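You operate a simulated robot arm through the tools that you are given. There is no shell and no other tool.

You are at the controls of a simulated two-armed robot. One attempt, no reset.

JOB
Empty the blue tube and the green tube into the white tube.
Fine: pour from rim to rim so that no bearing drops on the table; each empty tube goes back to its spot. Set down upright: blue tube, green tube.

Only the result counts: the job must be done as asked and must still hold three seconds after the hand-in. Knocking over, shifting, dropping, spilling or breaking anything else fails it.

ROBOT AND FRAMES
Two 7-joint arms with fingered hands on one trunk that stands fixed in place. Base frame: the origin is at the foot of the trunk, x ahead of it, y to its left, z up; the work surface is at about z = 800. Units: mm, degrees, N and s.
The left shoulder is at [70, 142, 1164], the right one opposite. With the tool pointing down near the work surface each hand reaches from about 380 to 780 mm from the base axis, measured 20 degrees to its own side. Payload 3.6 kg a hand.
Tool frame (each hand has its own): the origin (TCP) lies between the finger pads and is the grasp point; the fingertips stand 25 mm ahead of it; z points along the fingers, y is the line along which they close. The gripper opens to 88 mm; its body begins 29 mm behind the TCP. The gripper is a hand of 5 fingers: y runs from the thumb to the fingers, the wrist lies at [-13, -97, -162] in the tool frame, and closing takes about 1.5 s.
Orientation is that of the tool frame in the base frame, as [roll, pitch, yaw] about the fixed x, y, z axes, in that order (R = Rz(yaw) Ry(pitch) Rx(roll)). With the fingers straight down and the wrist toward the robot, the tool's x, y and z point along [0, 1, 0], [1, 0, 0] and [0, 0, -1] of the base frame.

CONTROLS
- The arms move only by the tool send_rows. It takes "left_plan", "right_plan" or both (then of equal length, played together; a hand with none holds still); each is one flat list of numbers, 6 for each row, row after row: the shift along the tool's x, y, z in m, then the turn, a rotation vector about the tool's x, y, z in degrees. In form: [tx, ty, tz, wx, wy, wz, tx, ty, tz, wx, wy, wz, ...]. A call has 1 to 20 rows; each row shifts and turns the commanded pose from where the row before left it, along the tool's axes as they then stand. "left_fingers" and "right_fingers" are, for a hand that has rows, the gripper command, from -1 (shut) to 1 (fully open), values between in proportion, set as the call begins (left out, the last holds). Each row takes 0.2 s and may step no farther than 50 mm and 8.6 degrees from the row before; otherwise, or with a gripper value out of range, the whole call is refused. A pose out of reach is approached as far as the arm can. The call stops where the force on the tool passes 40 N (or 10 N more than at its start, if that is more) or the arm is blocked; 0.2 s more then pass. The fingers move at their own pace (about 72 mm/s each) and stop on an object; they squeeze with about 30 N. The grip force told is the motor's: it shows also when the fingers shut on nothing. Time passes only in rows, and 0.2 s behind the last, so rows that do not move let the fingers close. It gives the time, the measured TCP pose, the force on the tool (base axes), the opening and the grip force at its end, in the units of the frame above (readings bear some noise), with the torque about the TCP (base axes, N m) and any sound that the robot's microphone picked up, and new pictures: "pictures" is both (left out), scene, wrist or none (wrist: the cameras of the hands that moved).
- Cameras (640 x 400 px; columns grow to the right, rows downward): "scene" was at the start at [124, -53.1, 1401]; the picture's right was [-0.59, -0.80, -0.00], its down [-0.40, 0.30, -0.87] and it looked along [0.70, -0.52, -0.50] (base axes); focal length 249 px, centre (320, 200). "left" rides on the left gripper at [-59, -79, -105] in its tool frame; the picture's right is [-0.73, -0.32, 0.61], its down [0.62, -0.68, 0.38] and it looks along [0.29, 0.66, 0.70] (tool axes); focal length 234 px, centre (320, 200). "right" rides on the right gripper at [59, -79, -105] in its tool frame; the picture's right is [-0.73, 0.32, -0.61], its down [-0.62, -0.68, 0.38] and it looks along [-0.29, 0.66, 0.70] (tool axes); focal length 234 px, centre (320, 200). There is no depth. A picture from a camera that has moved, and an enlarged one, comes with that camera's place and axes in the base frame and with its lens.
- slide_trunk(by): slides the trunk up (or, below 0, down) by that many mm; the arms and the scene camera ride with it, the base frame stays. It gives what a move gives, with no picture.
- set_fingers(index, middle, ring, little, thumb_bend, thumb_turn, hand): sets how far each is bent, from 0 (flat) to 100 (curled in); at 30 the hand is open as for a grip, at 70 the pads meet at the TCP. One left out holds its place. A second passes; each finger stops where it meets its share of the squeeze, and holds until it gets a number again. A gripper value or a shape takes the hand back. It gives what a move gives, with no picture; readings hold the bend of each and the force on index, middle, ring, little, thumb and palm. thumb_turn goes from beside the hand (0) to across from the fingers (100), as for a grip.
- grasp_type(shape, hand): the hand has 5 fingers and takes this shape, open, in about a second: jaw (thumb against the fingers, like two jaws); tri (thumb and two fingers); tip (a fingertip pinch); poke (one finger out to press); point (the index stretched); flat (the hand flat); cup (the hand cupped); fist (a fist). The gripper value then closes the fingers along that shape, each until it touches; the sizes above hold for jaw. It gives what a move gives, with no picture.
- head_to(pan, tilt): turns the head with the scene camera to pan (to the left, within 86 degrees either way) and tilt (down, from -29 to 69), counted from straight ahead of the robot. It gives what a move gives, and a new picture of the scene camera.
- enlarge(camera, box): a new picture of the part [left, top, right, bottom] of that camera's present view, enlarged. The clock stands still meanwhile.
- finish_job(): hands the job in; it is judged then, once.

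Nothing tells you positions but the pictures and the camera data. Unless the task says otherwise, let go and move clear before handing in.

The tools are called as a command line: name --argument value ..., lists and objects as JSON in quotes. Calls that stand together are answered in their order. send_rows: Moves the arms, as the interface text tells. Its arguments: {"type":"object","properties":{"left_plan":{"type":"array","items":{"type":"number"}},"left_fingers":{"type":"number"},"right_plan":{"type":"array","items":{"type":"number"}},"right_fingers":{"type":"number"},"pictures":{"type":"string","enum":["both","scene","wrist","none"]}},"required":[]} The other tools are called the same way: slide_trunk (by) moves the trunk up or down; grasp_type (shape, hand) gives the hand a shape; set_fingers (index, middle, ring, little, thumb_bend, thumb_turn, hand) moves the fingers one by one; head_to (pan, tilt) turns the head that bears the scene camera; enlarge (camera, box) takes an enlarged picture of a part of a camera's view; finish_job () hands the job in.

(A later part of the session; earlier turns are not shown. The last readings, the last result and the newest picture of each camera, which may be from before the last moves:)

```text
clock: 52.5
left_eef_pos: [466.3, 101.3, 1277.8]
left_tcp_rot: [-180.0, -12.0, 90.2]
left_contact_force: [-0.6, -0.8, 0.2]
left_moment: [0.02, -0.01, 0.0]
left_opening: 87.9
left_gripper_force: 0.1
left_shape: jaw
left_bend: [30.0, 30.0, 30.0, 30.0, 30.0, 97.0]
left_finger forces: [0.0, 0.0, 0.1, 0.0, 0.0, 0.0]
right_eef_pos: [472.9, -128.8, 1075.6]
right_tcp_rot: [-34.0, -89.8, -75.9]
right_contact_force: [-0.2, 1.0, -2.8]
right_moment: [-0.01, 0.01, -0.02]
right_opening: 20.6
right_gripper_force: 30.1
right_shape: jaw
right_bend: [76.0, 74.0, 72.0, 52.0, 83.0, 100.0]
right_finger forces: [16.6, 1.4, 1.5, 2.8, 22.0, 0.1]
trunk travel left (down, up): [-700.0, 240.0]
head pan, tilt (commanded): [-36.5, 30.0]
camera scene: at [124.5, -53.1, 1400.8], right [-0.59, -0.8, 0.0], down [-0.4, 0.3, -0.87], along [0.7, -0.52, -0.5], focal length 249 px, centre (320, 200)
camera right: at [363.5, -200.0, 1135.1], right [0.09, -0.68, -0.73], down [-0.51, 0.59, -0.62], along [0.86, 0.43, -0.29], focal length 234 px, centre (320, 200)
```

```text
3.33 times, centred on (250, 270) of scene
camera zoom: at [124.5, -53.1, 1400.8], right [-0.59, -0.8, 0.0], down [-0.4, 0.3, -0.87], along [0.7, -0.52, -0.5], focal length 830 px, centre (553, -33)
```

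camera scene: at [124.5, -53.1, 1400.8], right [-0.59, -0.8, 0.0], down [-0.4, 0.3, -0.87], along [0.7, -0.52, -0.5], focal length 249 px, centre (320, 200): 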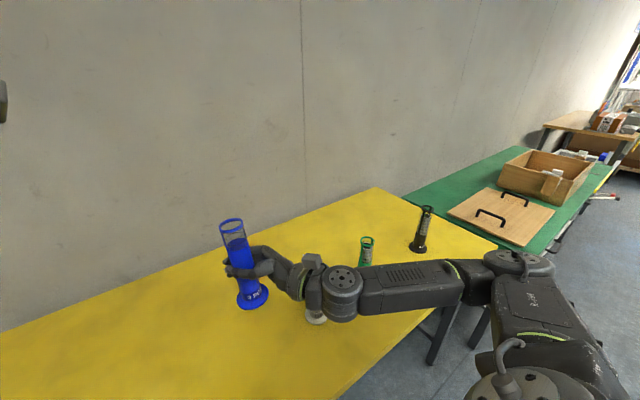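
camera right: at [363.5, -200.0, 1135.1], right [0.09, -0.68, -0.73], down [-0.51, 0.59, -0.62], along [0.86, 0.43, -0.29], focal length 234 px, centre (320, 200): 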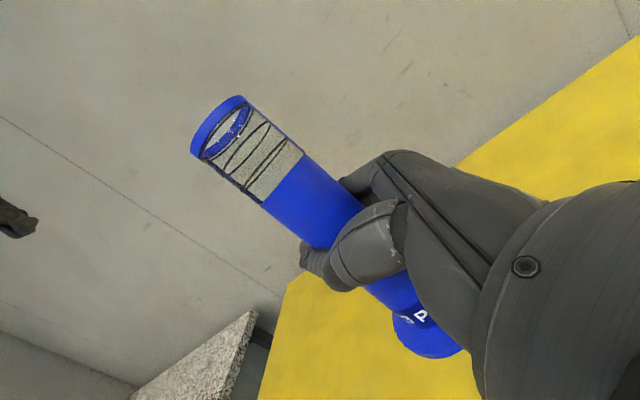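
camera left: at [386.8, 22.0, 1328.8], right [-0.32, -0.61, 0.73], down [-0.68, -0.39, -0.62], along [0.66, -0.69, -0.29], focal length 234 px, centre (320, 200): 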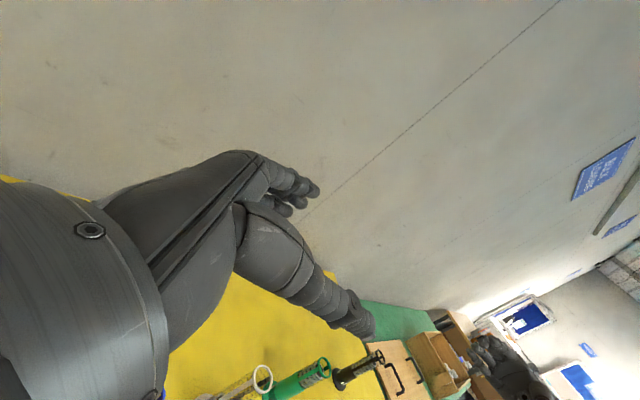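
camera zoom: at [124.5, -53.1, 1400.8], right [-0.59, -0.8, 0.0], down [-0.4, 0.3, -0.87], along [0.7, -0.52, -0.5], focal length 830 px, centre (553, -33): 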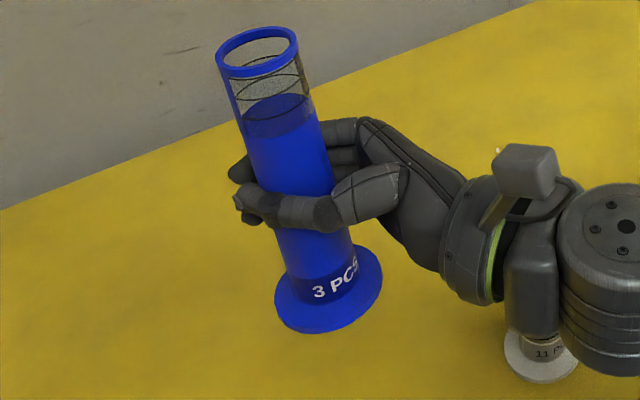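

Blue shows a solid floor and is definitely empty. It leans about 5° in the grasp, so I'll rotate the hand to bring the tube vertical, shift so its base sits over the original spot (469, -128), and start lowering.

send_rows --right_plan '[0, 0, 0, 0, 3.7, -3.5, 0, -0.0079, 0.0075, 0, 0, 0, -0.0239, -0.0015, -0.0016, 0, 0, 0, -0.0239, -0.0015, -0.0016, 0, 0, 0, -0.0239, -0.0015, -0.0016, 0, 0, 0, -0.0239, -0.0015, -0.0016, 0, 0, 0, -0.0239, -0.0015, -0.0016, 0, 0, 0, -0.0239, -0.0015, -0.0016, 0, 0, 0, 0, 0, 0, 0, 0, 0, 0, 0, 0, 0, 0, 0]' --pictures "both"

enlarge --camera "scene" --box '[205, 250, 295, 370]'

```text
clock: 54.8
left_eef_pos: [467.2, 101.9, 1277.8]
left_tcp_rot: [-180.0, -12.0, 90.1]
left_contact_force: [0.2, 0.5, -0.1]
left_moment: [-0.05, 0.01, 0.03]
left_opening: 87.6
left_gripper_force: 0.1
left_shape: jaw
left_bend: [30.0, 30.0, 30.0, 30.0, 30.0, 97.0]
left_finger forces: [0.0, 0.0, 0.0, 0.0, 0.0, 0.0]
right_eef_pos: [468.7, -118.4, 930.4]
right_tcp_rot: [41.9, -85.0, -151.9]
right_contact_force: [1.0, 0.2, -2.5]
right_moment: [0.03, 0.04, -0.02]
right_opening: 20.2
right_gripper_force: 30.2
right_shape: jaw
right_bend: [76.0, 74.0, 72.0, 52.0, 83.0, 100.0]
right_finger forces: [16.4, 1.2, 1.4, 2.6, 22.0, 0.1]
trunk travel left (down, up): [-700.0, 240.0]
head pan, tilt (commanded): [-36.5, 30.0]
camera scene: at [124.5, -53.0, 1400.8], right [-0.59, -0.8, 0.0], down [-0.4, 0.3, -0.87], along [0.7, -0.52, -0.5], focal length 249 px, centre (320, 200)
camera right: at [353.8, -192.6, 978.6], right [0.15, -0.65, -0.74], down [-0.46, 0.62, -0.64], along [0.88, 0.44, -0.2], focal length 234 px, centre (320, 200)
```

scene: 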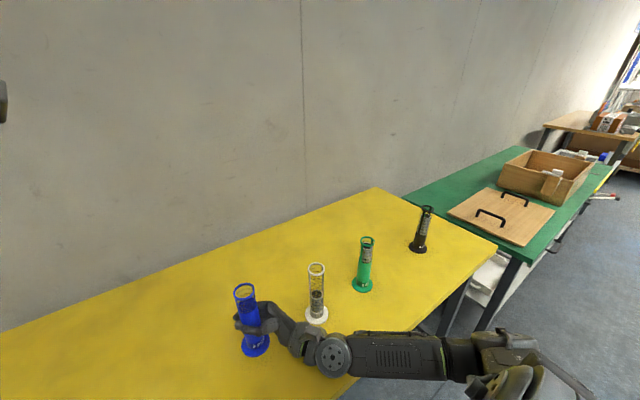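
right: 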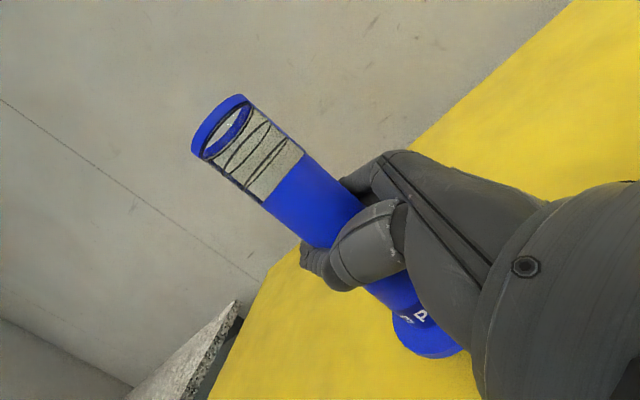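

```text
3.33 times, centred on (250, 310) of scene
camera zoom: at [124.5, -53.0, 1400.8], right [-0.59, -0.8, 0.0], down [-0.4, 0.3, -0.87], along [0.7, -0.52, -0.5], focal length 830 px, centre (553, -167)
```

zoom: 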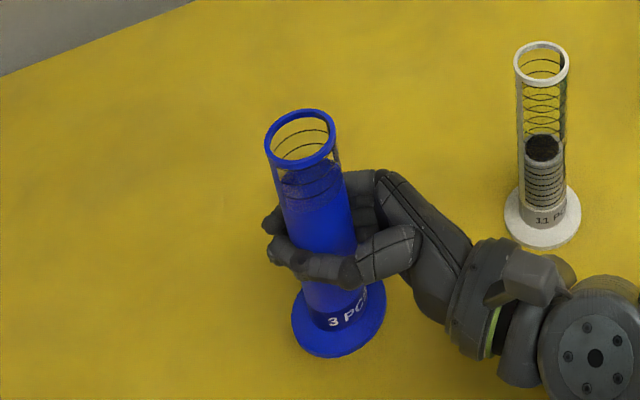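

Blue is now vertical, with rim and base both at about (469, -129), over its spot. I'll lower it most of the way and then in small steps until it touches down.

send_rows --right_plan '[-0.0126, -0.00108, -0.0001, 0, 0, 0, -0.0126, -0.00078, -0.00083, 0, 0, 0, -0.0126, -0.00078, -0.00083, 0, 0, 0, 0, 0, 0, 0, 0, 0, 0, 0, 0, 0, 0, 0]' --pictures "none"

enlarge --camera "scene" --box '[225, 285, 290, 375]'

```text
clock: 56.0
left_eef_pos: [468.3, 100.4, 1277.3]
left_tcp_rot: [-180.0, -12.0, 90.1]
left_contact_force: [0.3, 0.3, 0.5]
left_moment: [-0.04, -0.01, -0.01]
left_opening: 88.1
left_gripper_force: 0.0
left_shape: jaw
left_bend: [30.0, 30.0, 30.0, 30.0, 30.0, 97.0]
left_finger forces: [0.1, 0.0, 0.0, 0.0, 0.1, 0.1]
right_eef_pos: [468.2, -117.4, 892.6]
right_tcp_rot: [41.7, -84.8, -151.7]
right_contact_force: [-0.1, 0.1, -3.2]
right_moment: [0.03, 0.01, -0.01]
right_opening: 20.5
right_gripper_force: 29.9
right_shape: jaw
right_bend: [76.0, 74.0, 72.0, 52.0, 83.0, 100.0]
right_finger forces: [16.4, 1.3, 1.5, 2.8, 21.9, 0.1]
trunk travel left (down, up): [-700.0, 240.0]
head pan, tilt (commanded): [-36.5, 30.0]
```

```text
4.44 times, centred on (258, 330) of scene
camera zoom: at [124.5, -53.1, 1400.8], right [-0.59, -0.8, 0.0], down [-0.4, 0.3, -0.87], along [0.7, -0.52, -0.5], focal length 1107 px, centre (598, -378)
```

zoom: 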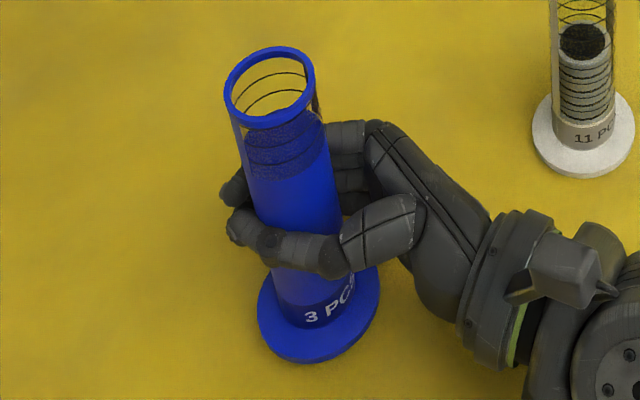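

send_rows --right_plan '[-0.0015, -0.0001, -0.0001, 0, 0, 0, -0.0015, -0.0001, -0.0001, 0, 0, 0, -0.001, -0.0001, -0.0001, 0, 0, 0, 0, 0, 0, 0, 0, 0]' --pictures "none"

```text
clock: 57.0
left_eef_pos: [466.8, 100.4, 1277.4]
left_tcp_rot: [-180.0, -12.0, 90.1]
left_contact_force: [0.6, -0.5, 0.4]
left_moment: [0.01, 0.01, 0.0]
left_opening: 87.7
left_gripper_force: 0.0
left_shape: jaw
left_bend: [30.0, 30.0, 30.0, 30.0, 30.0, 97.0]
left_finger forces: [0.0, 0.0, 0.0, 0.0, 0.0, 0.0]
right_eef_pos: [469.0, -117.5, 889.0]
right_tcp_rot: [41.5, -84.8, -151.6]
right_contact_force: [0.0, -0.7, -3.5]
right_moment: [0.06, -0.02, -0.02]
right_opening: 20.2
right_gripper_force: 30.0
right_shape: jaw
right_bend: [76.0, 74.0, 72.0, 52.0, 83.0, 100.0]
right_finger forces: [16.4, 1.1, 1.4, 2.8, 21.9, 0.0]
trunk travel left (down, up): [-700.0, 240.0]
head pan, tilt (commanded): [-36.5, 30.0]
```

send_rows --right_plan '[-0.001, -0.0001, -0.0001, 0, 0, 0, -0.001, -0.0001, -0.0001, 0, 0, 0, 0, 0, 0, 0, 0, 0]' --pictures "none"

```text
clock: 57.8
left_eef_pos: [466.9, 100.1, 1278.1]
left_tcp_rot: [-180.0, -12.0, 90.0]
left_contact_force: [0.5, 1.1, -0.3]
left_moment: [-0.02, 0.01, -0.02]
left_opening: 88.1
left_gripper_force: 0.1
left_shape: jaw
left_bend: [30.0, 30.0, 30.0, 30.0, 30.0, 97.0]
left_finger forces: [0.1, 0.0, 0.1, 0.0, 0.0, 0.0]
right_eef_pos: [468.1, -116.9, 888.4]
right_tcp_rot: [41.8, -84.9, -151.8]
right_contact_force: [0.3, 0.5, -3.1]
right_moment: [0.03, 0.0, 0.02]
right_opening: 20.5
right_gripper_force: 29.5
right_shape: jaw
right_bend: [76.0, 74.0, 72.0, 52.0, 83.0, 100.0]
right_finger forces: [16.3, 1.1, 1.4, 2.8, 21.9, 0.1]
trunk travel left (down, up): [-700.0, 240.0]
head pan, tilt (commanded): [-36.5, 30.0]
```

send_rows --right_plan '[-0.001, -0.0001, -0.0001, 0, 0, 0, -0.001, -0.0001, -0.0001, 0, 0, 0, 0, 0, 0, 0, 0, 0]' --pictures "none"

enlarge --camera "scene" --box '[235, 325, 285, 370]'

```text
clock: 58.5
left_eef_pos: [467.0, 101.3, 1277.0]
left_tcp_rot: [-180.0, -12.0, 90.2]
left_contact_force: [-0.4, 0.3, -0.6]
left_moment: [-0.01, -0.01, -0.01]
left_opening: 88.0
left_gripper_force: 0.0
left_shape: jaw
left_bend: [30.0, 30.0, 30.0, 30.0, 30.0, 97.0]
left_finger forces: [0.1, 0.0, 0.0, 0.0, 0.0, 0.1]
right_eef_pos: [466.8, -118.1, 885.4]
right_tcp_rot: [42.7, -84.9, -152.9]
right_contact_force: [0.2, -0.7, -3.5]
right_moment: [0.04, -0.01, -0.02]
right_opening: 20.3
right_gripper_force: 30.2
right_shape: jaw
right_bend: [76.0, 74.0, 72.0, 52.0, 84.0, 100.0]
right_finger forces: [16.4, 1.1, 1.4, 2.8, 21.8, 0.1]
trunk travel left (down, up): [-700.0, 240.0]
head pan, tilt (commanded): [-36.5, 30.0]
```

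```text
8.89 times, centred on (260, 348) of scene
camera zoom: at [124.5, -53.1, 1400.8], right [-0.59, -0.8, 0.0], down [-0.4, 0.3, -0.87], along [0.7, -0.52, -0.5], focal length 2214 px, centre (853, -1111)
```

zoom: 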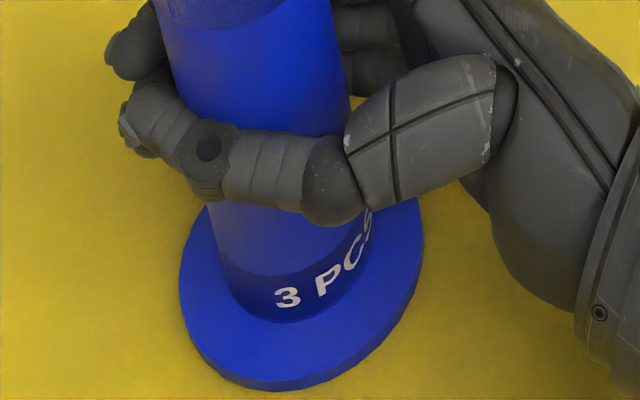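

send_rows --right_plan '[-0.001, -0.0001, -0.0001, 0, 0, 0, 0, 0, 0, 0, 0, 0]' --pictures "none"

send_rows --right_plan '[-0.001, -0.0001, -0.0001, 0, 0, 0, 0, 0, 0, 0, 0, 0]' --pictures "none"

```text
clock: 59.1
left_eef_pos: [467.3, 101.5, 1278.2]
left_tcp_rot: [-180.0, -12.0, 90.1]
left_contact_force: [-0.5, -0.9, -0.6]
left_moment: [0.02, 0.02, -0.04]
left_opening: 87.9
left_gripper_force: 0.0
left_shape: jaw
left_bend: [30.0, 30.0, 30.0, 30.0, 30.0, 97.0]
left_finger forces: [0.1, 0.0, 0.0, 0.0, 0.0, 0.0]
right_eef_pos: [467.4, -118.7, 885.4]
right_tcp_rot: [43.6, -84.9, -153.6]
right_contact_force: [-0.5, 0.0, -1.8]
right_moment: [0.04, -0.03, 0.03]
right_opening: 20.5
right_gripper_force: 29.9
right_shape: jaw
right_bend: [76.0, 74.0, 72.0, 52.0, 84.0, 100.0]
right_finger forces: [16.2, 1.2, 1.4, 2.8, 22.0, 0.0]
trunk travel left (down, up): [-700.0, 240.0]
head pan, tilt (commanded): [-36.5, 30.0]
```

```text
clock: 59.8
left_eef_pos: [468.3, 101.2, 1279.9]
left_tcp_rot: [-179.9, -12.0, 90.2]
left_contact_force: [0.4, 0.5, -0.5]
left_moment: [-0.02, 0.04, 0.01]
left_opening: 88.1
left_gripper_force: 0.0
left_shape: jaw
left_bend: [30.0, 30.0, 30.0, 30.0, 30.0, 97.0]
left_finger forces: [0.0, 0.0, 0.0, 0.0, 0.1, 0.0]
right_eef_pos: [466.4, -117.8, 883.7]
right_tcp_rot: [42.0, -84.7, -152.1]
right_contact_force: [0.2, -0.3, 1.8]
right_moment: [0.02, -0.13, 0.04]
right_opening: 20.3
right_gripper_force: 30.4
right_shape: jaw
right_bend: [76.0, 74.0, 72.0, 52.0, 84.0, 100.0]
right_finger forces: [15.6, 1.2, 1.5, 3.2, 22.3, 0.0]
trunk travel left (down, up): [-700.0, 240.0]
head pan, tilt (commanded): [-36.5, 30.0]
```

Contact with the table is felt (+1.8 N). I'll open the fingers gradually to release the tube.

send_rows --right_plan '[0, 0, 0, 0, 0, 0, 0, 0, 0, 0, 0, 0, 0, 0, 0, 0, 0, 0, 0, 0, 0, 0, 0, 0, 0, 0, 0, 0, 0, 0]' --right_fingers 0.1 --pictures "none"

enlarge --camera "scene" --box '[225, 285, 290, 375]'

```text
clock: 61.0
left_eef_pos: [466.4, 100.7, 1278.2]
left_tcp_rot: [180.0, -11.9, 90.1]
left_contact_force: [-0.2, 0.2, 0.0]
left_moment: [0.0, 0.01, 0.0]
left_opening: 88.3
left_gripper_force: 0.1
left_shape: jaw
left_bend: [30.0, 30.0, 30.0, 30.0, 30.0, 97.0]
left_finger forces: [0.0, 0.1, 0.1, 0.1, 0.1, 0.1]
right_eef_pos: [468.0, -118.2, 883.6]
right_tcp_rot: [42.2, -84.9, -152.3]
right_contact_force: [0.3, -0.1, 0.2]
right_moment: [0.04, -0.01, 0.01]
right_opening: 48.0
right_gripper_force: 0.1
right_shape: jaw
right_bend: [74.0, 43.0, 39.0, 42.0, 67.0, 100.0]
right_finger forces: [0.0, 0.1, 0.0, 0.0, 0.0, 0.1]
trunk travel left (down, up): [-700.0, 240.0]
head pan, tilt (commanded): [-36.5, 30.0]
```

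```text
4.44 times, centred on (258, 330) of scene
camera zoom: at [124.0, -52.9, 1400.9], right [-0.59, -0.8, 0.0], down [-0.4, 0.3, -0.87], along [0.7, -0.52, -0.5], focal length 1107 px, centre (598, -378)
```

zoom: 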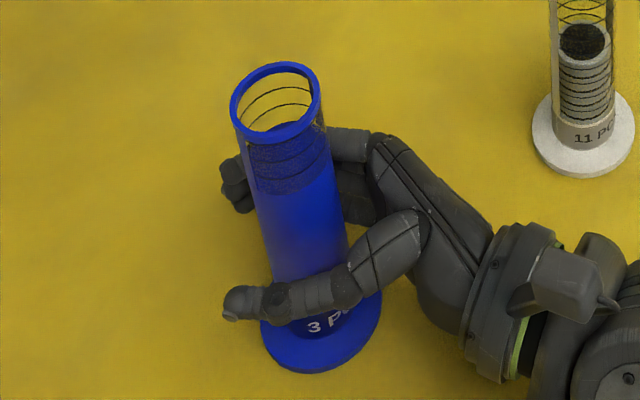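

Blue stands upright within about 3 mm of its original spot. I'll open fully and lift the hand straight up along the tube.

send_rows --right_plan '[0, 0, 0, 0, 0, 0, 0, 0, 0, 0, 0, 0, 0, 0, 0, 0, 0, 0, 0, 0, 0, 0, 0, 0, 0, 0, 0, 0, 0, 0, 0, 0, 0, 0, 0, 0]' --right_fingers 1 --pictures "wrist"

enlarge --camera "scene" --box '[225, 285, 290, 375]'

```text
clock: 62.4
left_eef_pos: [468.2, 100.7, 1277.3]
left_tcp_rot: [-179.9, -12.0, 90.1]
left_contact_force: [-0.7, 0.2, 0.0]
left_moment: [-0.02, 0.0, 0.01]
left_opening: 87.9
left_gripper_force: 0.1
left_shape: jaw
left_bend: [30.0, 30.0, 30.0, 30.0, 30.0, 97.0]
left_finger forces: [0.0, 0.0, 0.0, 0.0, 0.0, 0.0]
right_eef_pos: [467.0, -117.9, 882.7]
right_tcp_rot: [41.8, -84.8, -151.8]
right_contact_force: [0.1, 0.1, -1.1]
right_moment: [-0.03, -0.01, 0.01]
right_opening: 87.5
right_gripper_force: 0.1
right_shape: jaw
right_bend: [30.0, 30.0, 30.0, 30.0, 30.0, 98.0]
right_finger forces: [0.1, 0.0, 0.0, 0.0, 0.0, 0.0]
trunk travel left (down, up): [-700.0, 240.0]
head pan, tilt (commanded): [-36.5, 30.0]
camera right: at [353.6, -191.5, 931.5], right [0.15, -0.65, -0.74], down [-0.46, 0.62, -0.64], along [0.88, 0.44, -0.2], focal length 234 px, centre (320, 200)
```

right: 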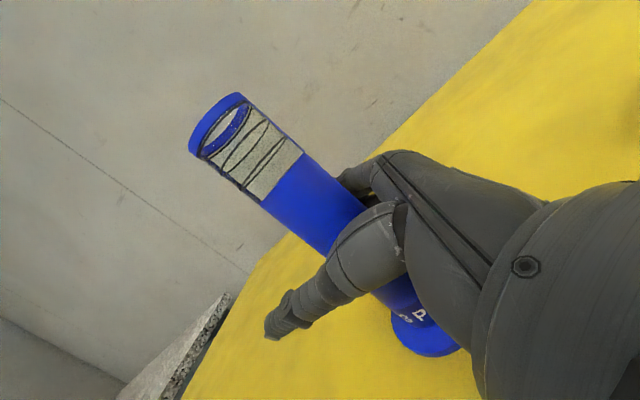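

```text
4.44 times, centred on (258, 330) of scene
camera zoom: at [124.1, -52.9, 1400.9], right [-0.59, -0.8, 0.0], down [-0.4, 0.3, -0.87], along [0.7, -0.52, -0.5], focal length 1107 px, centre (598, -378)
```

zoom: 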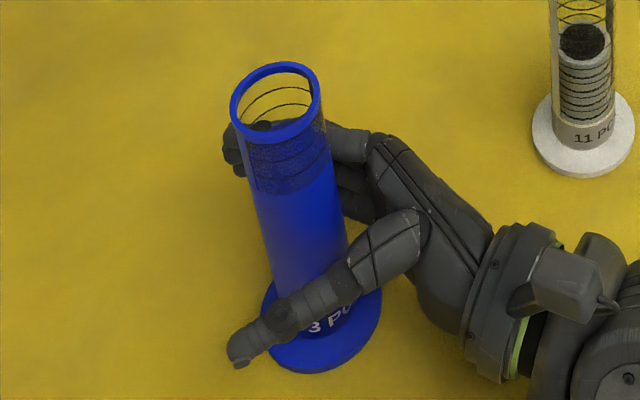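

Blue is released. It sits close to the palm, so I'll back the hand off 14 mm first and then rise straight up clear of it.

send_rows --right_plan '[0, 0, -0.007, 0, 0, 0, 0, 0, -0.007, 0, 0, 0, 0, 0, 0, 0, 0, 0, 0.015, 0.0009, 0.001, 0, 0, 0, 0.015, 0.0009, 0.001, 0, 0, 0]' --pictures "none"

enlarge --camera "scene" --box '[225, 285, 290, 375]'

```text
clock: 63.5
left_eef_pos: [466.0, 101.6, 1277.4]
left_tcp_rot: [180.0, -11.9, 90.1]
left_contact_force: [1.0, -0.6, 1.2]
left_moment: [-0.03, -0.02, 0.01]
left_opening: 88.3
left_gripper_force: 0.0
left_shape: jaw
left_bend: [30.0, 30.0, 30.0, 30.0, 30.0, 97.0]
left_finger forces: [0.0, 0.0, 0.1, 0.0, 0.1, 0.1]
right_eef_pos: [461.8, -130.5, 914.4]
right_tcp_rot: [41.1, -84.9, -151.1]
right_contact_force: [-1.0, -0.1, 0.0]
right_moment: [0.02, 0.0, 0.02]
right_opening: 87.5
right_gripper_force: 0.1
right_shape: jaw
right_bend: [30.0, 30.0, 30.0, 30.0, 30.0, 98.0]
right_finger forces: [0.0, 0.0, 0.0, 0.0, 0.0, 0.1]
trunk travel left (down, up): [-700.0, 240.0]
head pan, tilt (commanded): [-36.5, 30.0]
```

```text
4.44 times, centred on (258, 330) of scene
camera zoom: at [123.8, -52.8, 1400.9], right [-0.59, -0.8, 0.0], down [-0.4, 0.3, -0.87], along [0.7, -0.52, -0.5], focal length 1107 px, centre (598, -378)
```

zoom: 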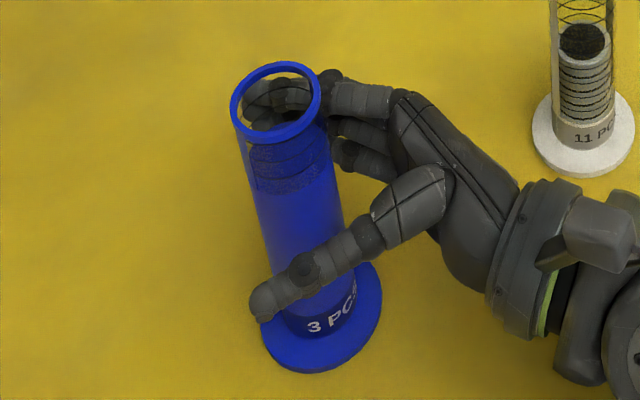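

send_rows --right_plan '[0.0229, 0.0014, 0.0015, 0, 0, 0, 0.0229, 0.0014, 0.0015, 0, 0, 0, 0.0229, 0.0014, 0.0015, 0, 0, 0, 0.0229, 0.0014, 0.0015, 0, 0, 0, 0.0229, 0.0014, 0.0015, 0, 0, 0, 0.0229, 0.0014, 0.0015, 0, 0, 0, 0.0229, 0.0014, 0.0015, 0, 0, 0, 0, 0, 0, 0, 0, 0]' --pictures "scene"

enlarge --camera "scene" --box '[225, 285, 290, 375]'

```text
clock: 65.3
left_eef_pos: [466.9, 100.9, 1277.5]
left_tcp_rot: [-180.0, -12.0, 90.1]
left_contact_force: [0.1, 0.6, 0.1]
left_moment: [-0.02, -0.01, 0.02]
left_opening: 87.9
left_gripper_force: 0.2
left_shape: jaw
left_bend: [30.0, 30.0, 30.0, 30.0, 30.0, 97.0]
left_finger forces: [0.0, 0.1, 0.1, 0.1, 0.2, 0.1]
right_eef_pos: [462.0, -130.9, 1075.2]
right_tcp_rot: [42.1, -85.0, -152.2]
right_contact_force: [0.2, -0.5, 0.2]
right_moment: [0.01, -0.03, -0.01]
right_opening: 88.1
right_gripper_force: 0.1
right_shape: jaw
right_bend: [30.0, 30.0, 30.0, 30.0, 30.0, 98.0]
right_finger forces: [0.0, 0.0, 0.0, 0.0, 0.0, 0.0]
trunk travel left (down, up): [-700.0, 240.0]
head pan, tilt (commanded): [-36.5, 30.0]
camera scene: at [123.9, -53.0, 1400.9], right [-0.59, -0.8, 0.0], down [-0.4, 0.3, -0.87], along [0.7, -0.52, -0.5], focal length 249 px, centre (320, 200)
```

scene: 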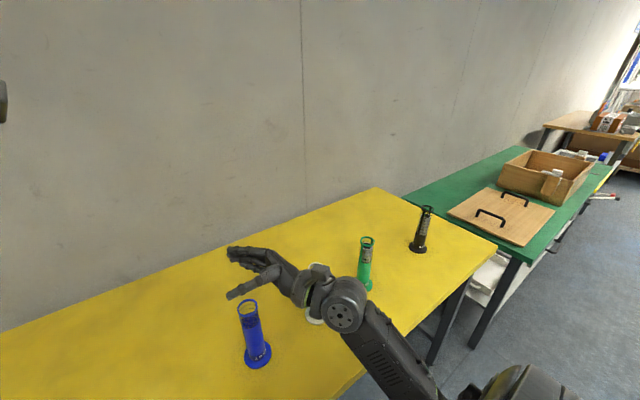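

```text
4.44 times, centred on (258, 330) of scene
camera zoom: at [123.9, -53.0, 1400.9], right [-0.59, -0.8, 0.0], down [-0.4, 0.3, -0.87], along [0.7, -0.52, -0.5], focal length 1107 px, centre (598, -378)
```

zoom: 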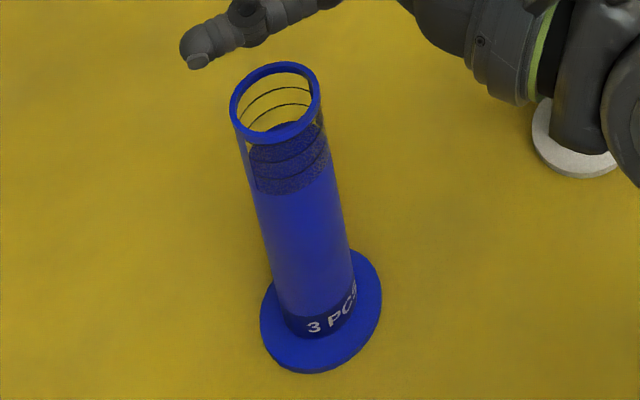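

Blue is back upright on its spot and empty. Next is green: I'll undo the lean correction, carry the open hand high across to above green at (469.5, -467) and yaw to 45°.

send_rows --right_plan '[0.005, 0, 0, 0, -3.7, 3.5, 0.0011, 0.0132, -0.0356, 0, 0, 0, 0.0011, 0.0132, -0.0356, 0, 0, 0, 0.0011, 0.0132, -0.0356, 0, 0, 0, 0.0011, 0.0132, -0.0356, 0, 0, 0, 0.0011, 0.0132, -0.0356, 0, 0, 0, 0.0011, 0.0132, -0.0356, 0, 0, 0, 0.0011, 0.0132, -0.0356, 0, 0, 0, 0.0011, 0.0132, -0.0356, 0, 0, 0, 0.0011, 0.0132, -0.0356, 0, 0, 0, 0, 0, 0, -8.33, 0, 0, 0, 0, 0, -8.33, 0, 0, 0, 0, 0, -8.33, 0, 0, 0, 0, 0, 0, 0, 0, 0, 0, 0, 0, 0, 0]' --pictures "both"

enlarge --camera "scene" --box '[285, 200, 425, 340]'

```text
clock: 68.5
left_eef_pos: [466.4, 101.3, 1277.2]
left_tcp_rot: [180.0, -11.9, 90.1]
left_contact_force: [1.1, 0.6, 0.8]
left_moment: [-0.01, 0.0, 0.0]
left_opening: 87.9
left_gripper_force: 0.0
left_shape: jaw
left_bend: [30.0, 30.0, 30.0, 30.0, 30.0, 97.0]
left_finger forces: [0.0, 0.0, 0.1, 0.0, 0.0, 0.1]
right_eef_pos: [463.8, -474.6, 1088.4]
right_tcp_rot: [3.4, -89.9, -138.4]
right_contact_force: [0.7, 0.3, 0.3]
right_moment: [0.03, 0.02, 0.02]
right_opening: 87.8
right_gripper_force: 0.1
right_shape: jaw
right_bend: [30.0, 30.0, 30.0, 30.0, 30.0, 98.0]
right_finger forces: [0.0, 0.1, 0.0, 0.1, 0.0, 0.0]
trunk travel left (down, up): [-700.0, 240.0]
head pan, tilt (commanded): [-36.5, 30.0]
camera scene: at [124.1, -53.1, 1400.9], right [-0.59, -0.8, 0.0], down [-0.4, 0.3, -0.87], along [0.7, -0.52, -0.5], focal length 249 px, centre (320, 200)
camera right: at [334.5, -491.8, 1147.9], right [-0.2, -0.66, -0.73], down [-0.21, 0.75, -0.62], along [0.96, 0.03, -0.29], focal length 234 px, centre (320, 200)
```

scene: 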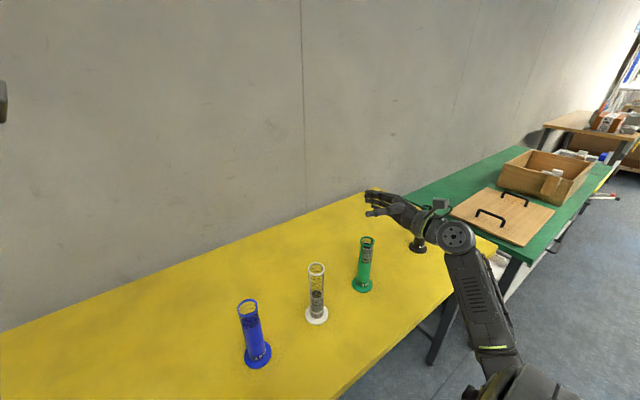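
right: 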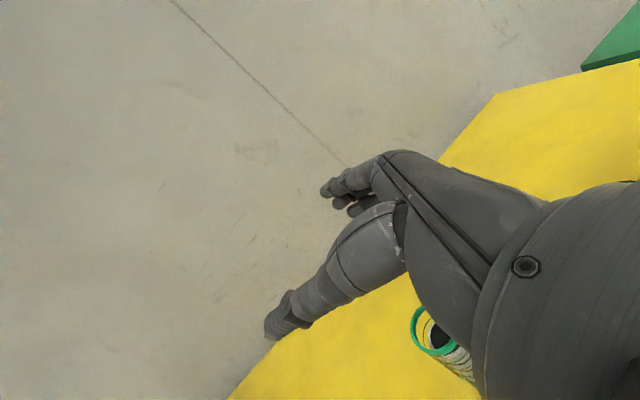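

```text
2.86 times, centred on (355, 270) of scene
camera zoom: at [124.1, -53.1, 1400.9], right [-0.59, -0.8, 0.0], down [-0.4, 0.3, -0.87], along [0.7, -0.52, -0.5], focal length 712 px, centre (220, 0)
```

zoom: 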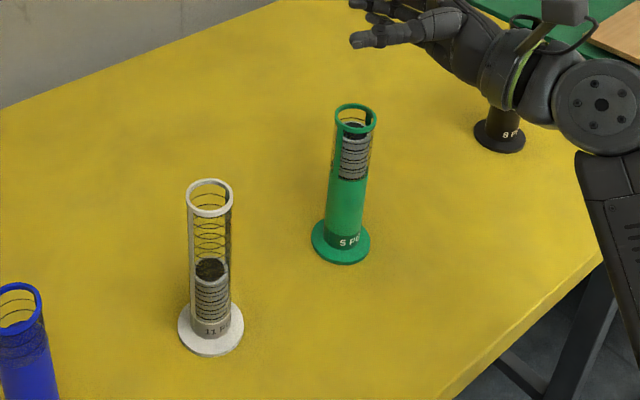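

White holds a neat stack of 6. The wrist camera puts green at about (469, -470) in the robot frame, centred in the hand's opening, so I'll descend in stages.

send_rows --right_plan '[-0.022, 0, 0, 0, 0, 0, -0.022, 0, 0, 0, 0, 0, -0.022, 0, 0, 0, 0, 0, -0.022, 0, 0, 0, 0, 0, -0.022, 0, 0, 0, 0, 0, 0, 0, 0, 0, 0, 0]' --pictures "both"

enlarge --camera "scene" --box '[285, 200, 425, 340]'

```text
clock: 70.0
left_eef_pos: [466.9, 101.7, 1276.8]
left_tcp_rot: [180.0, -12.0, 90.1]
left_contact_force: [0.3, -0.5, 0.9]
left_moment: [0.0, 0.01, -0.01]
left_opening: 88.0
left_gripper_force: 0.1
left_shape: jaw
left_bend: [30.0, 30.0, 30.0, 30.0, 30.0, 97.0]
left_finger forces: [0.0, 0.1, 0.0, 0.0, 0.0, 0.1]
right_eef_pos: [463.6, -473.8, 979.1]
right_tcp_rot: [-41.4, -89.8, -93.6]
right_contact_force: [0.6, -0.5, 0.8]
right_moment: [-0.01, 0.0, -0.03]
right_opening: 87.6
right_gripper_force: 0.0
right_shape: jaw
right_bend: [30.0, 30.0, 30.0, 30.0, 30.0, 98.0]
right_finger forces: [0.1, 0.0, 0.0, 0.0, 0.0, 0.1]
trunk travel left (down, up): [-700.0, 240.0]
head pan, tilt (commanded): [-36.5, 30.0]
camera scene: at [124.0, -52.9, 1400.9], right [-0.59, -0.8, 0.0], down [-0.4, 0.3, -0.87], along [0.7, -0.52, -0.5], focal length 249 px, centre (320, 200)
camera right: at [334.2, -491.8, 1037.8], right [-0.2, -0.66, -0.73], down [-0.21, 0.75, -0.62], along [0.96, 0.03, -0.29], focal length 234 px, centre (320, 200)
```

scene: 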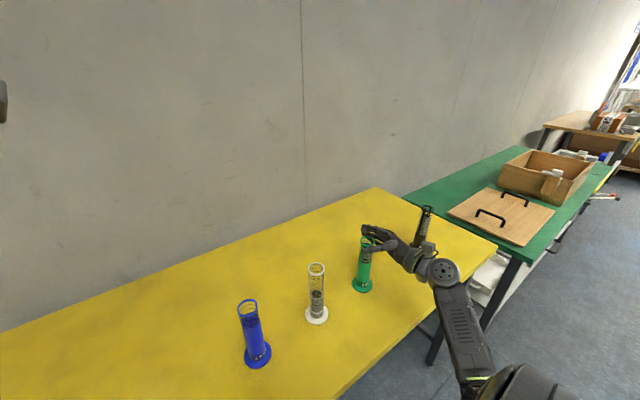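
right: 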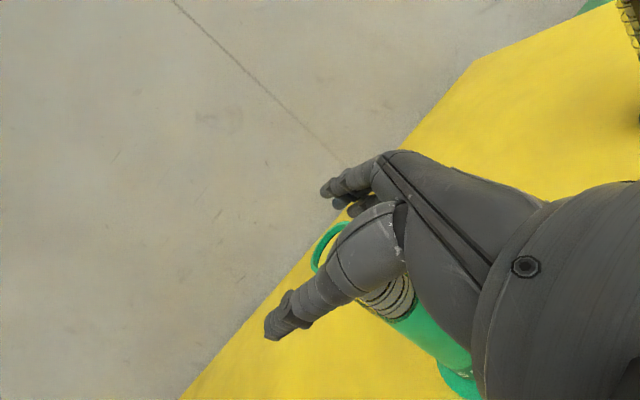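

```text
2.86 times, centred on (355, 270) of scene
camera zoom: at [124.0, -52.9, 1400.9], right [-0.59, -0.8, 0.0], down [-0.4, 0.3, -0.87], along [0.7, -0.52, -0.5], focal length 712 px, centre (220, 0)
```

zoom: 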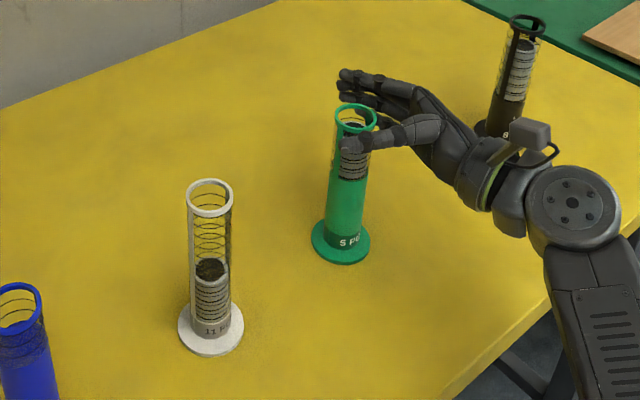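

send_rows --right_plan '[-0.02, 0, 0, 0, 0, 0, -0.02, 0, 0, 0, 0, 0, -0.02, 0, 0, 0, 0, 0, -0.02, 0, 0, 0, 0, 0, -0.012, 0, 0, 0, 0, 0, 0, 0, 0, 0, 0, 0, 0, 0, 0, 0, 0, 0]' --pictures "both"

enlarge --camera "scene" --box '[340, 225, 390, 300]'

enlarge --camera "right" --box '[160, 100, 480, 380]'

```text
clock: 71.5
left_eef_pos: [466.4, 100.5, 1277.7]
left_tcp_rot: [-180.0, -12.0, 90.1]
left_contact_force: [-0.1, 0.0, -0.2]
left_moment: [-0.02, 0.02, -0.01]
left_opening: 87.9
left_gripper_force: 0.0
left_shape: jaw
left_bend: [30.0, 30.0, 30.0, 30.0, 30.0, 97.0]
left_finger forces: [0.0, 0.0, 0.0, 0.1, 0.0, 0.0]
right_eef_pos: [463.4, -472.9, 885.6]
right_tcp_rot: [-53.6, -89.8, -81.4]
right_contact_force: [0.2, -0.1, 0.2]
right_moment: [-0.01, 0.0, 0.05]
right_opening: 87.7
right_gripper_force: 0.2
right_shape: jaw
right_bend: [30.0, 30.0, 30.0, 30.0, 30.0, 98.0]
right_finger forces: [0.0, 0.0, 0.0, 0.0, 0.1, 0.1]
trunk travel left (down, up): [-700.0, 240.0]
head pan, tilt (commanded): [-36.5, 30.0]
camera scene: at [124.1, -53.0, 1400.9], right [-0.59, -0.8, 0.0], down [-0.4, 0.3, -0.87], along [0.7, -0.52, -0.5], focal length 249 px, centre (320, 200)
camera right: at [334.5, -491.2, 945.2], right [-0.2, -0.66, -0.73], down [-0.21, 0.75, -0.62], along [0.96, 0.03, -0.29], focal length 234 px, centre (320, 200)
```

scene: 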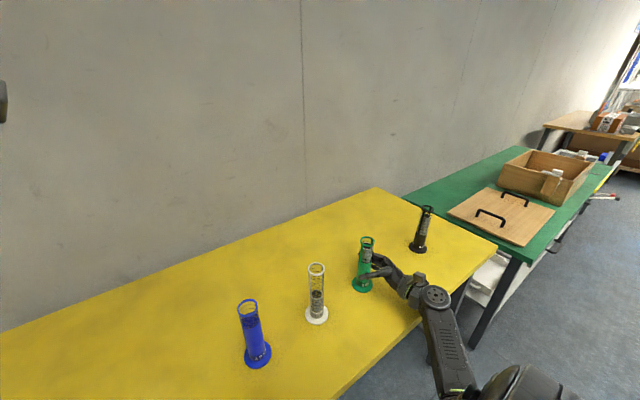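
right: 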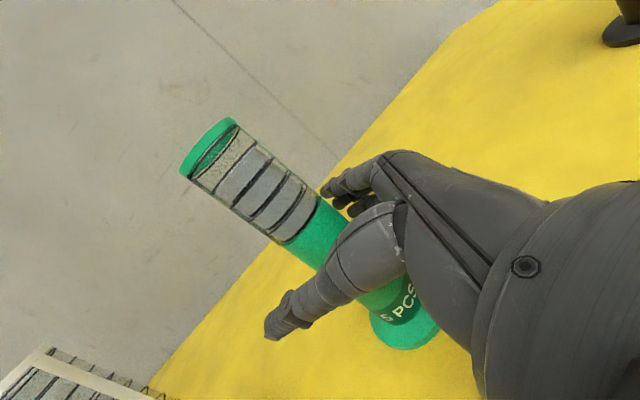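

```text
5.33 times, centred on (365, 262) of scene
camera zoom: at [124.1, -53.0, 1400.9], right [-0.59, -0.8, 0.0], down [-0.4, 0.3, -0.87], along [0.7, -0.52, -0.5], focal length 1328 px, centre (80, -133)
```

zoom: 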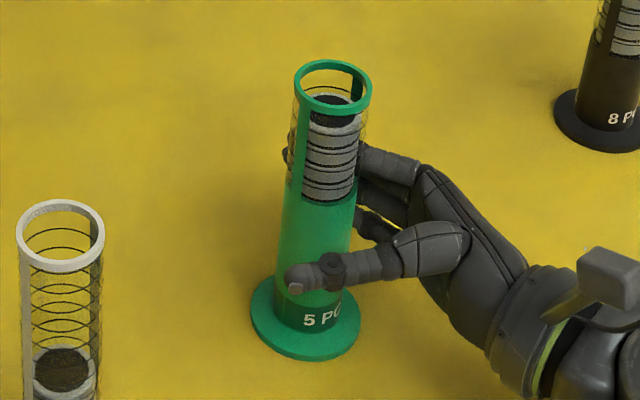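

```text
1.43 times, centred on (320, 240) of right
camera zoom: at [334.5, -491.2, 945.2], right [-0.2, -0.66, -0.73], down [-0.21, 0.75, -0.62], along [0.96, 0.03, -0.29], focal length 334 px, centre (320, 143)
```

zoom: 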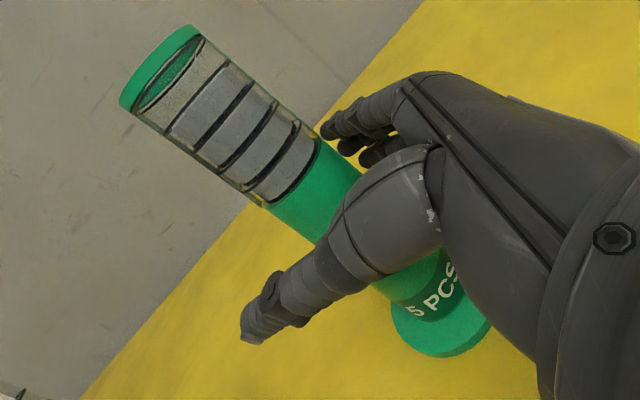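

Green hasn't moved and sits well centred. I'll advance 11 mm so the tube rests a bit deeper in the hand, part-close, then grip.

send_rows --right_plan '[0, 0, 0.0037, 0, 0, 0, 0, 0, 0.0037, 0, 0, 0, 0, 0, 0.0036, 0, 0, 0, 0, 0, 0, 0, 0, 0, 0, 0, 0, 0, 0, 0, 0, 0, 0, 0, 0, 0, 0, 0, 0, 0, 0, 0]' --right_fingers 0.0 --pictures "none"

enlarge --camera "scene" --box '[340, 225, 390, 300]'

```text
clock: 73.2
left_eef_pos: [467.4, 101.7, 1277.9]
left_tcp_rot: [-180.0, -12.0, 90.1]
left_contact_force: [0.2, 1.4, 0.2]
left_moment: [0.01, -0.02, -0.02]
left_opening: 87.9
left_gripper_force: 0.2
left_shape: jaw
left_bend: [30.0, 30.0, 30.0, 30.0, 30.0, 97.0]
left_finger forces: [0.0, 0.0, 0.0, 0.0, 0.0, 0.1]
right_eef_pos: [472.2, -464.8, 885.0]
right_tcp_rot: [-73.5, -89.9, -61.4]
right_contact_force: [0.0, -0.1, 0.3]
right_moment: [0.01, 0.0, -0.03]
right_opening: 44.5
right_gripper_force: 0.0
right_shape: jaw
right_bend: [74.0, 44.0, 41.0, 41.0, 69.0, 100.0]
right_finger forces: [0.0, 0.0, 0.0, 0.0, 0.0, 0.0]
trunk travel left (down, up): [-700.0, 240.0]
head pan, tilt (commanded): [-36.5, 30.0]
```

```text
5.33 times, centred on (365, 262) of scene
camera zoom: at [124.1, -53.0, 1400.9], right [-0.59, -0.8, 0.0], down [-0.4, 0.3, -0.87], along [0.7, -0.52, -0.5], focal length 1328 px, centre (80, -133)
```

zoom: 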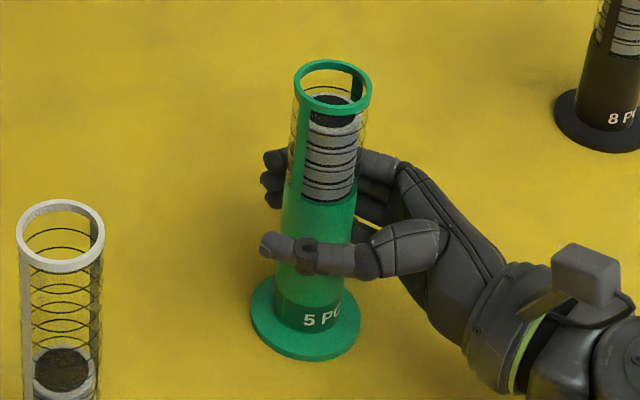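

send_rows --right_plan '[0, 0, 0, 0, 0, 0, 0, 0, 0, 0, 0, 0, 0, 0, 0, 0, 0, 0, 0, 0, 0, 0, 0, 0, 0, 0, 0, 0, 0, 0, 0, 0, 0, 0, 0, 0, 0, 0, 0, 0, 0, 0, 0, 0, 0, 0, 0, 0, 0, 0, 0, 0, 0, 0]' --right_fingers -1 --pictures "wrist"

enlarge --camera "scene" --box '[340, 225, 390, 300]'

```text
clock: 75.2
left_eef_pos: [466.5, 102.1, 1277.2]
left_tcp_rot: [-180.0, -11.9, 90.0]
left_contact_force: [-0.1, 1.0, 0.0]
left_moment: [-0.03, 0.0, -0.04]
left_opening: 88.0
left_gripper_force: 0.0
left_shape: jaw
left_bend: [30.0, 30.0, 30.0, 30.0, 30.0, 97.0]
left_finger forces: [0.1, 0.1, 0.1, 0.0, 0.0, 0.0]
right_eef_pos: [472.2, -465.3, 886.3]
right_tcp_rot: [-70.1, -89.8, -64.8]
right_contact_force: [0.8, 0.6, 2.2]
right_moment: [-0.12, -0.09, 0.04]
right_opening: 20.9
right_gripper_force: 29.9
right_shape: jaw
right_bend: [76.0, 73.0, 62.0, 47.0, 81.0, 100.0]
right_finger forces: [15.3, 4.4, 3.0, 2.1, 24.0, 0.0]
trunk travel left (down, up): [-700.0, 240.0]
head pan, tilt (commanded): [-36.5, 30.0]
camera right: at [342.3, -483.1, 945.8], right [-0.2, -0.66, -0.73], down [-0.21, 0.75, -0.62], along [0.96, 0.03, -0.29], focal length 234 px, centre (320, 200)
```

right: 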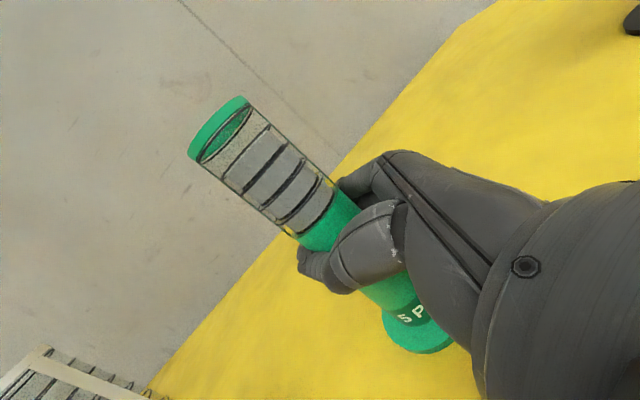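

```text
5.33 times, centred on (365, 262) of scene
camera zoom: at [124.0, -52.5, 1400.9], right [-0.59, -0.8, 0.0], down [-0.4, 0.3, -0.87], along [0.7, -0.52, -0.5], focal length 1328 px, centre (80, -133)
```

zoom: 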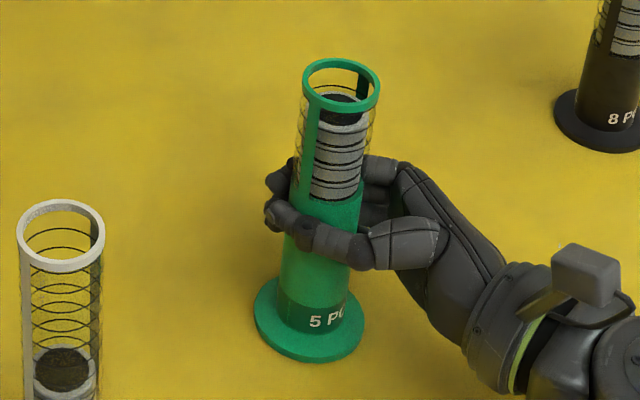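

Green is gripped at about 30 N, with its base shifted only around 2 mm. I'll lift straight up to clear everything and check the hold.

send_rows --right_plan '[0.008, 0, 0, 0, 0, 0, 0.015, 0, 0, 0, 0, 0, 0.022, 0, 0, 0, 0, 0, 0.022, 0, 0, 0, 0, 0, 0.022, 0, 0, 0, 0, 0, 0.022, 0, 0, 0, 0, 0, 0.022, 0, 0, 0, 0, 0, 0.022, 0, 0, 0, 0, 0, 0.02, 0, 0, 0, 0, 0, 0, 0, 0, 0, 0, 0]' --pictures "both"

enlarge --camera "scene" --box '[335, 150, 405, 260]'

```text
clock: 77.3
left_eef_pos: [468.2, 101.3, 1277.7]
left_tcp_rot: [179.9, -12.0, 90.1]
left_contact_force: [-0.3, -0.4, 0.9]
left_moment: [0.02, -0.01, -0.04]
left_opening: 88.2
left_gripper_force: 0.0
left_shape: jaw
left_bend: [30.0, 30.0, 30.0, 30.0, 30.0, 97.0]
left_finger forces: [0.0, 0.0, 0.0, 0.1, 0.0, 0.1]
right_eef_pos: [470.6, -465.2, 1061.8]
right_tcp_rot: [-66.9, -89.8, -68.0]
right_contact_force: [-0.2, 0.3, -3.0]
right_moment: [0.02, -0.03, -0.01]
right_opening: 20.7
right_gripper_force: 29.5
right_shape: jaw
right_bend: [76.0, 73.0, 72.0, 49.0, 81.0, 100.0]
right_finger forces: [15.4, 4.0, 2.8, 1.9, 24.0, 0.1]
trunk travel left (down, up): [-700.0, 240.0]
head pan, tilt (commanded): [-36.5, 30.0]
camera scene: at [124.5, -53.4, 1400.8], right [-0.59, -0.8, 0.0], down [-0.4, 0.3, -0.87], along [0.7, -0.51, -0.5], focal length 249 px, centre (320, 200)
camera right: at [341.8, -483.8, 1120.9], right [-0.2, -0.66, -0.73], down [-0.21, 0.75, -0.62], along [0.96, 0.03, -0.29], focal length 234 px, centre (320, 200)
```

scene: 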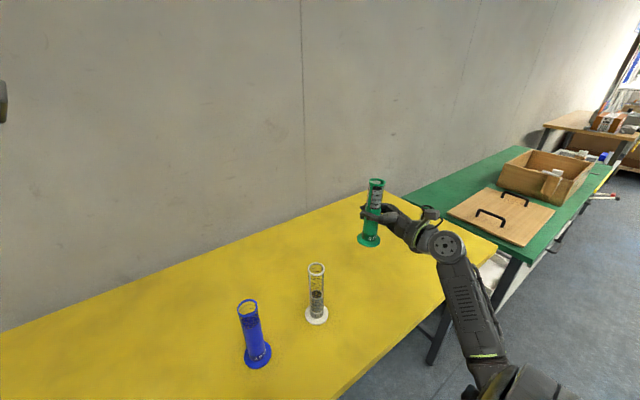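
right: 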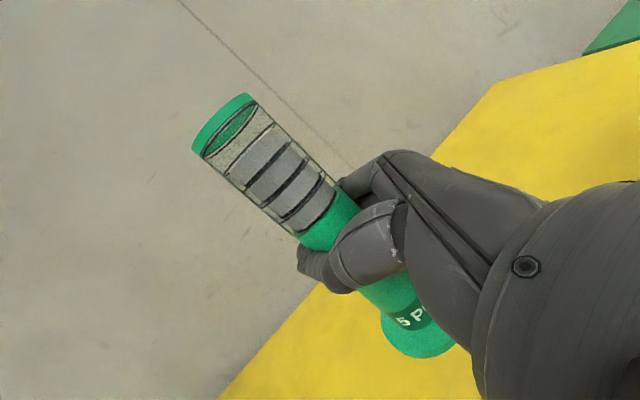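

```text
3.64 times, centred on (370, 205) of scene
camera zoom: at [124.5, -53.4, 1400.8], right [-0.59, -0.8, 0.0], down [-0.4, 0.3, -0.87], along [0.7, -0.51, -0.5], focal length 906 px, centre (138, 182)
```

zoom: 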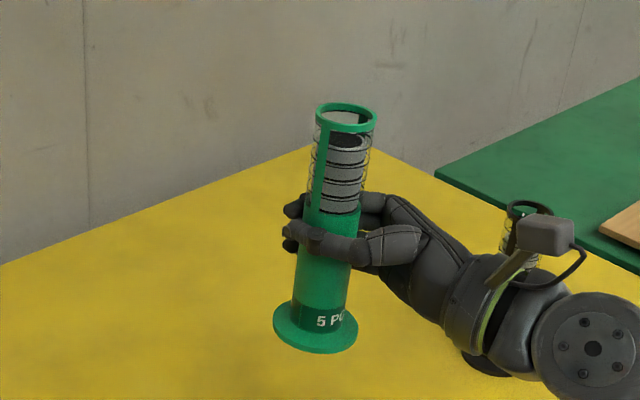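

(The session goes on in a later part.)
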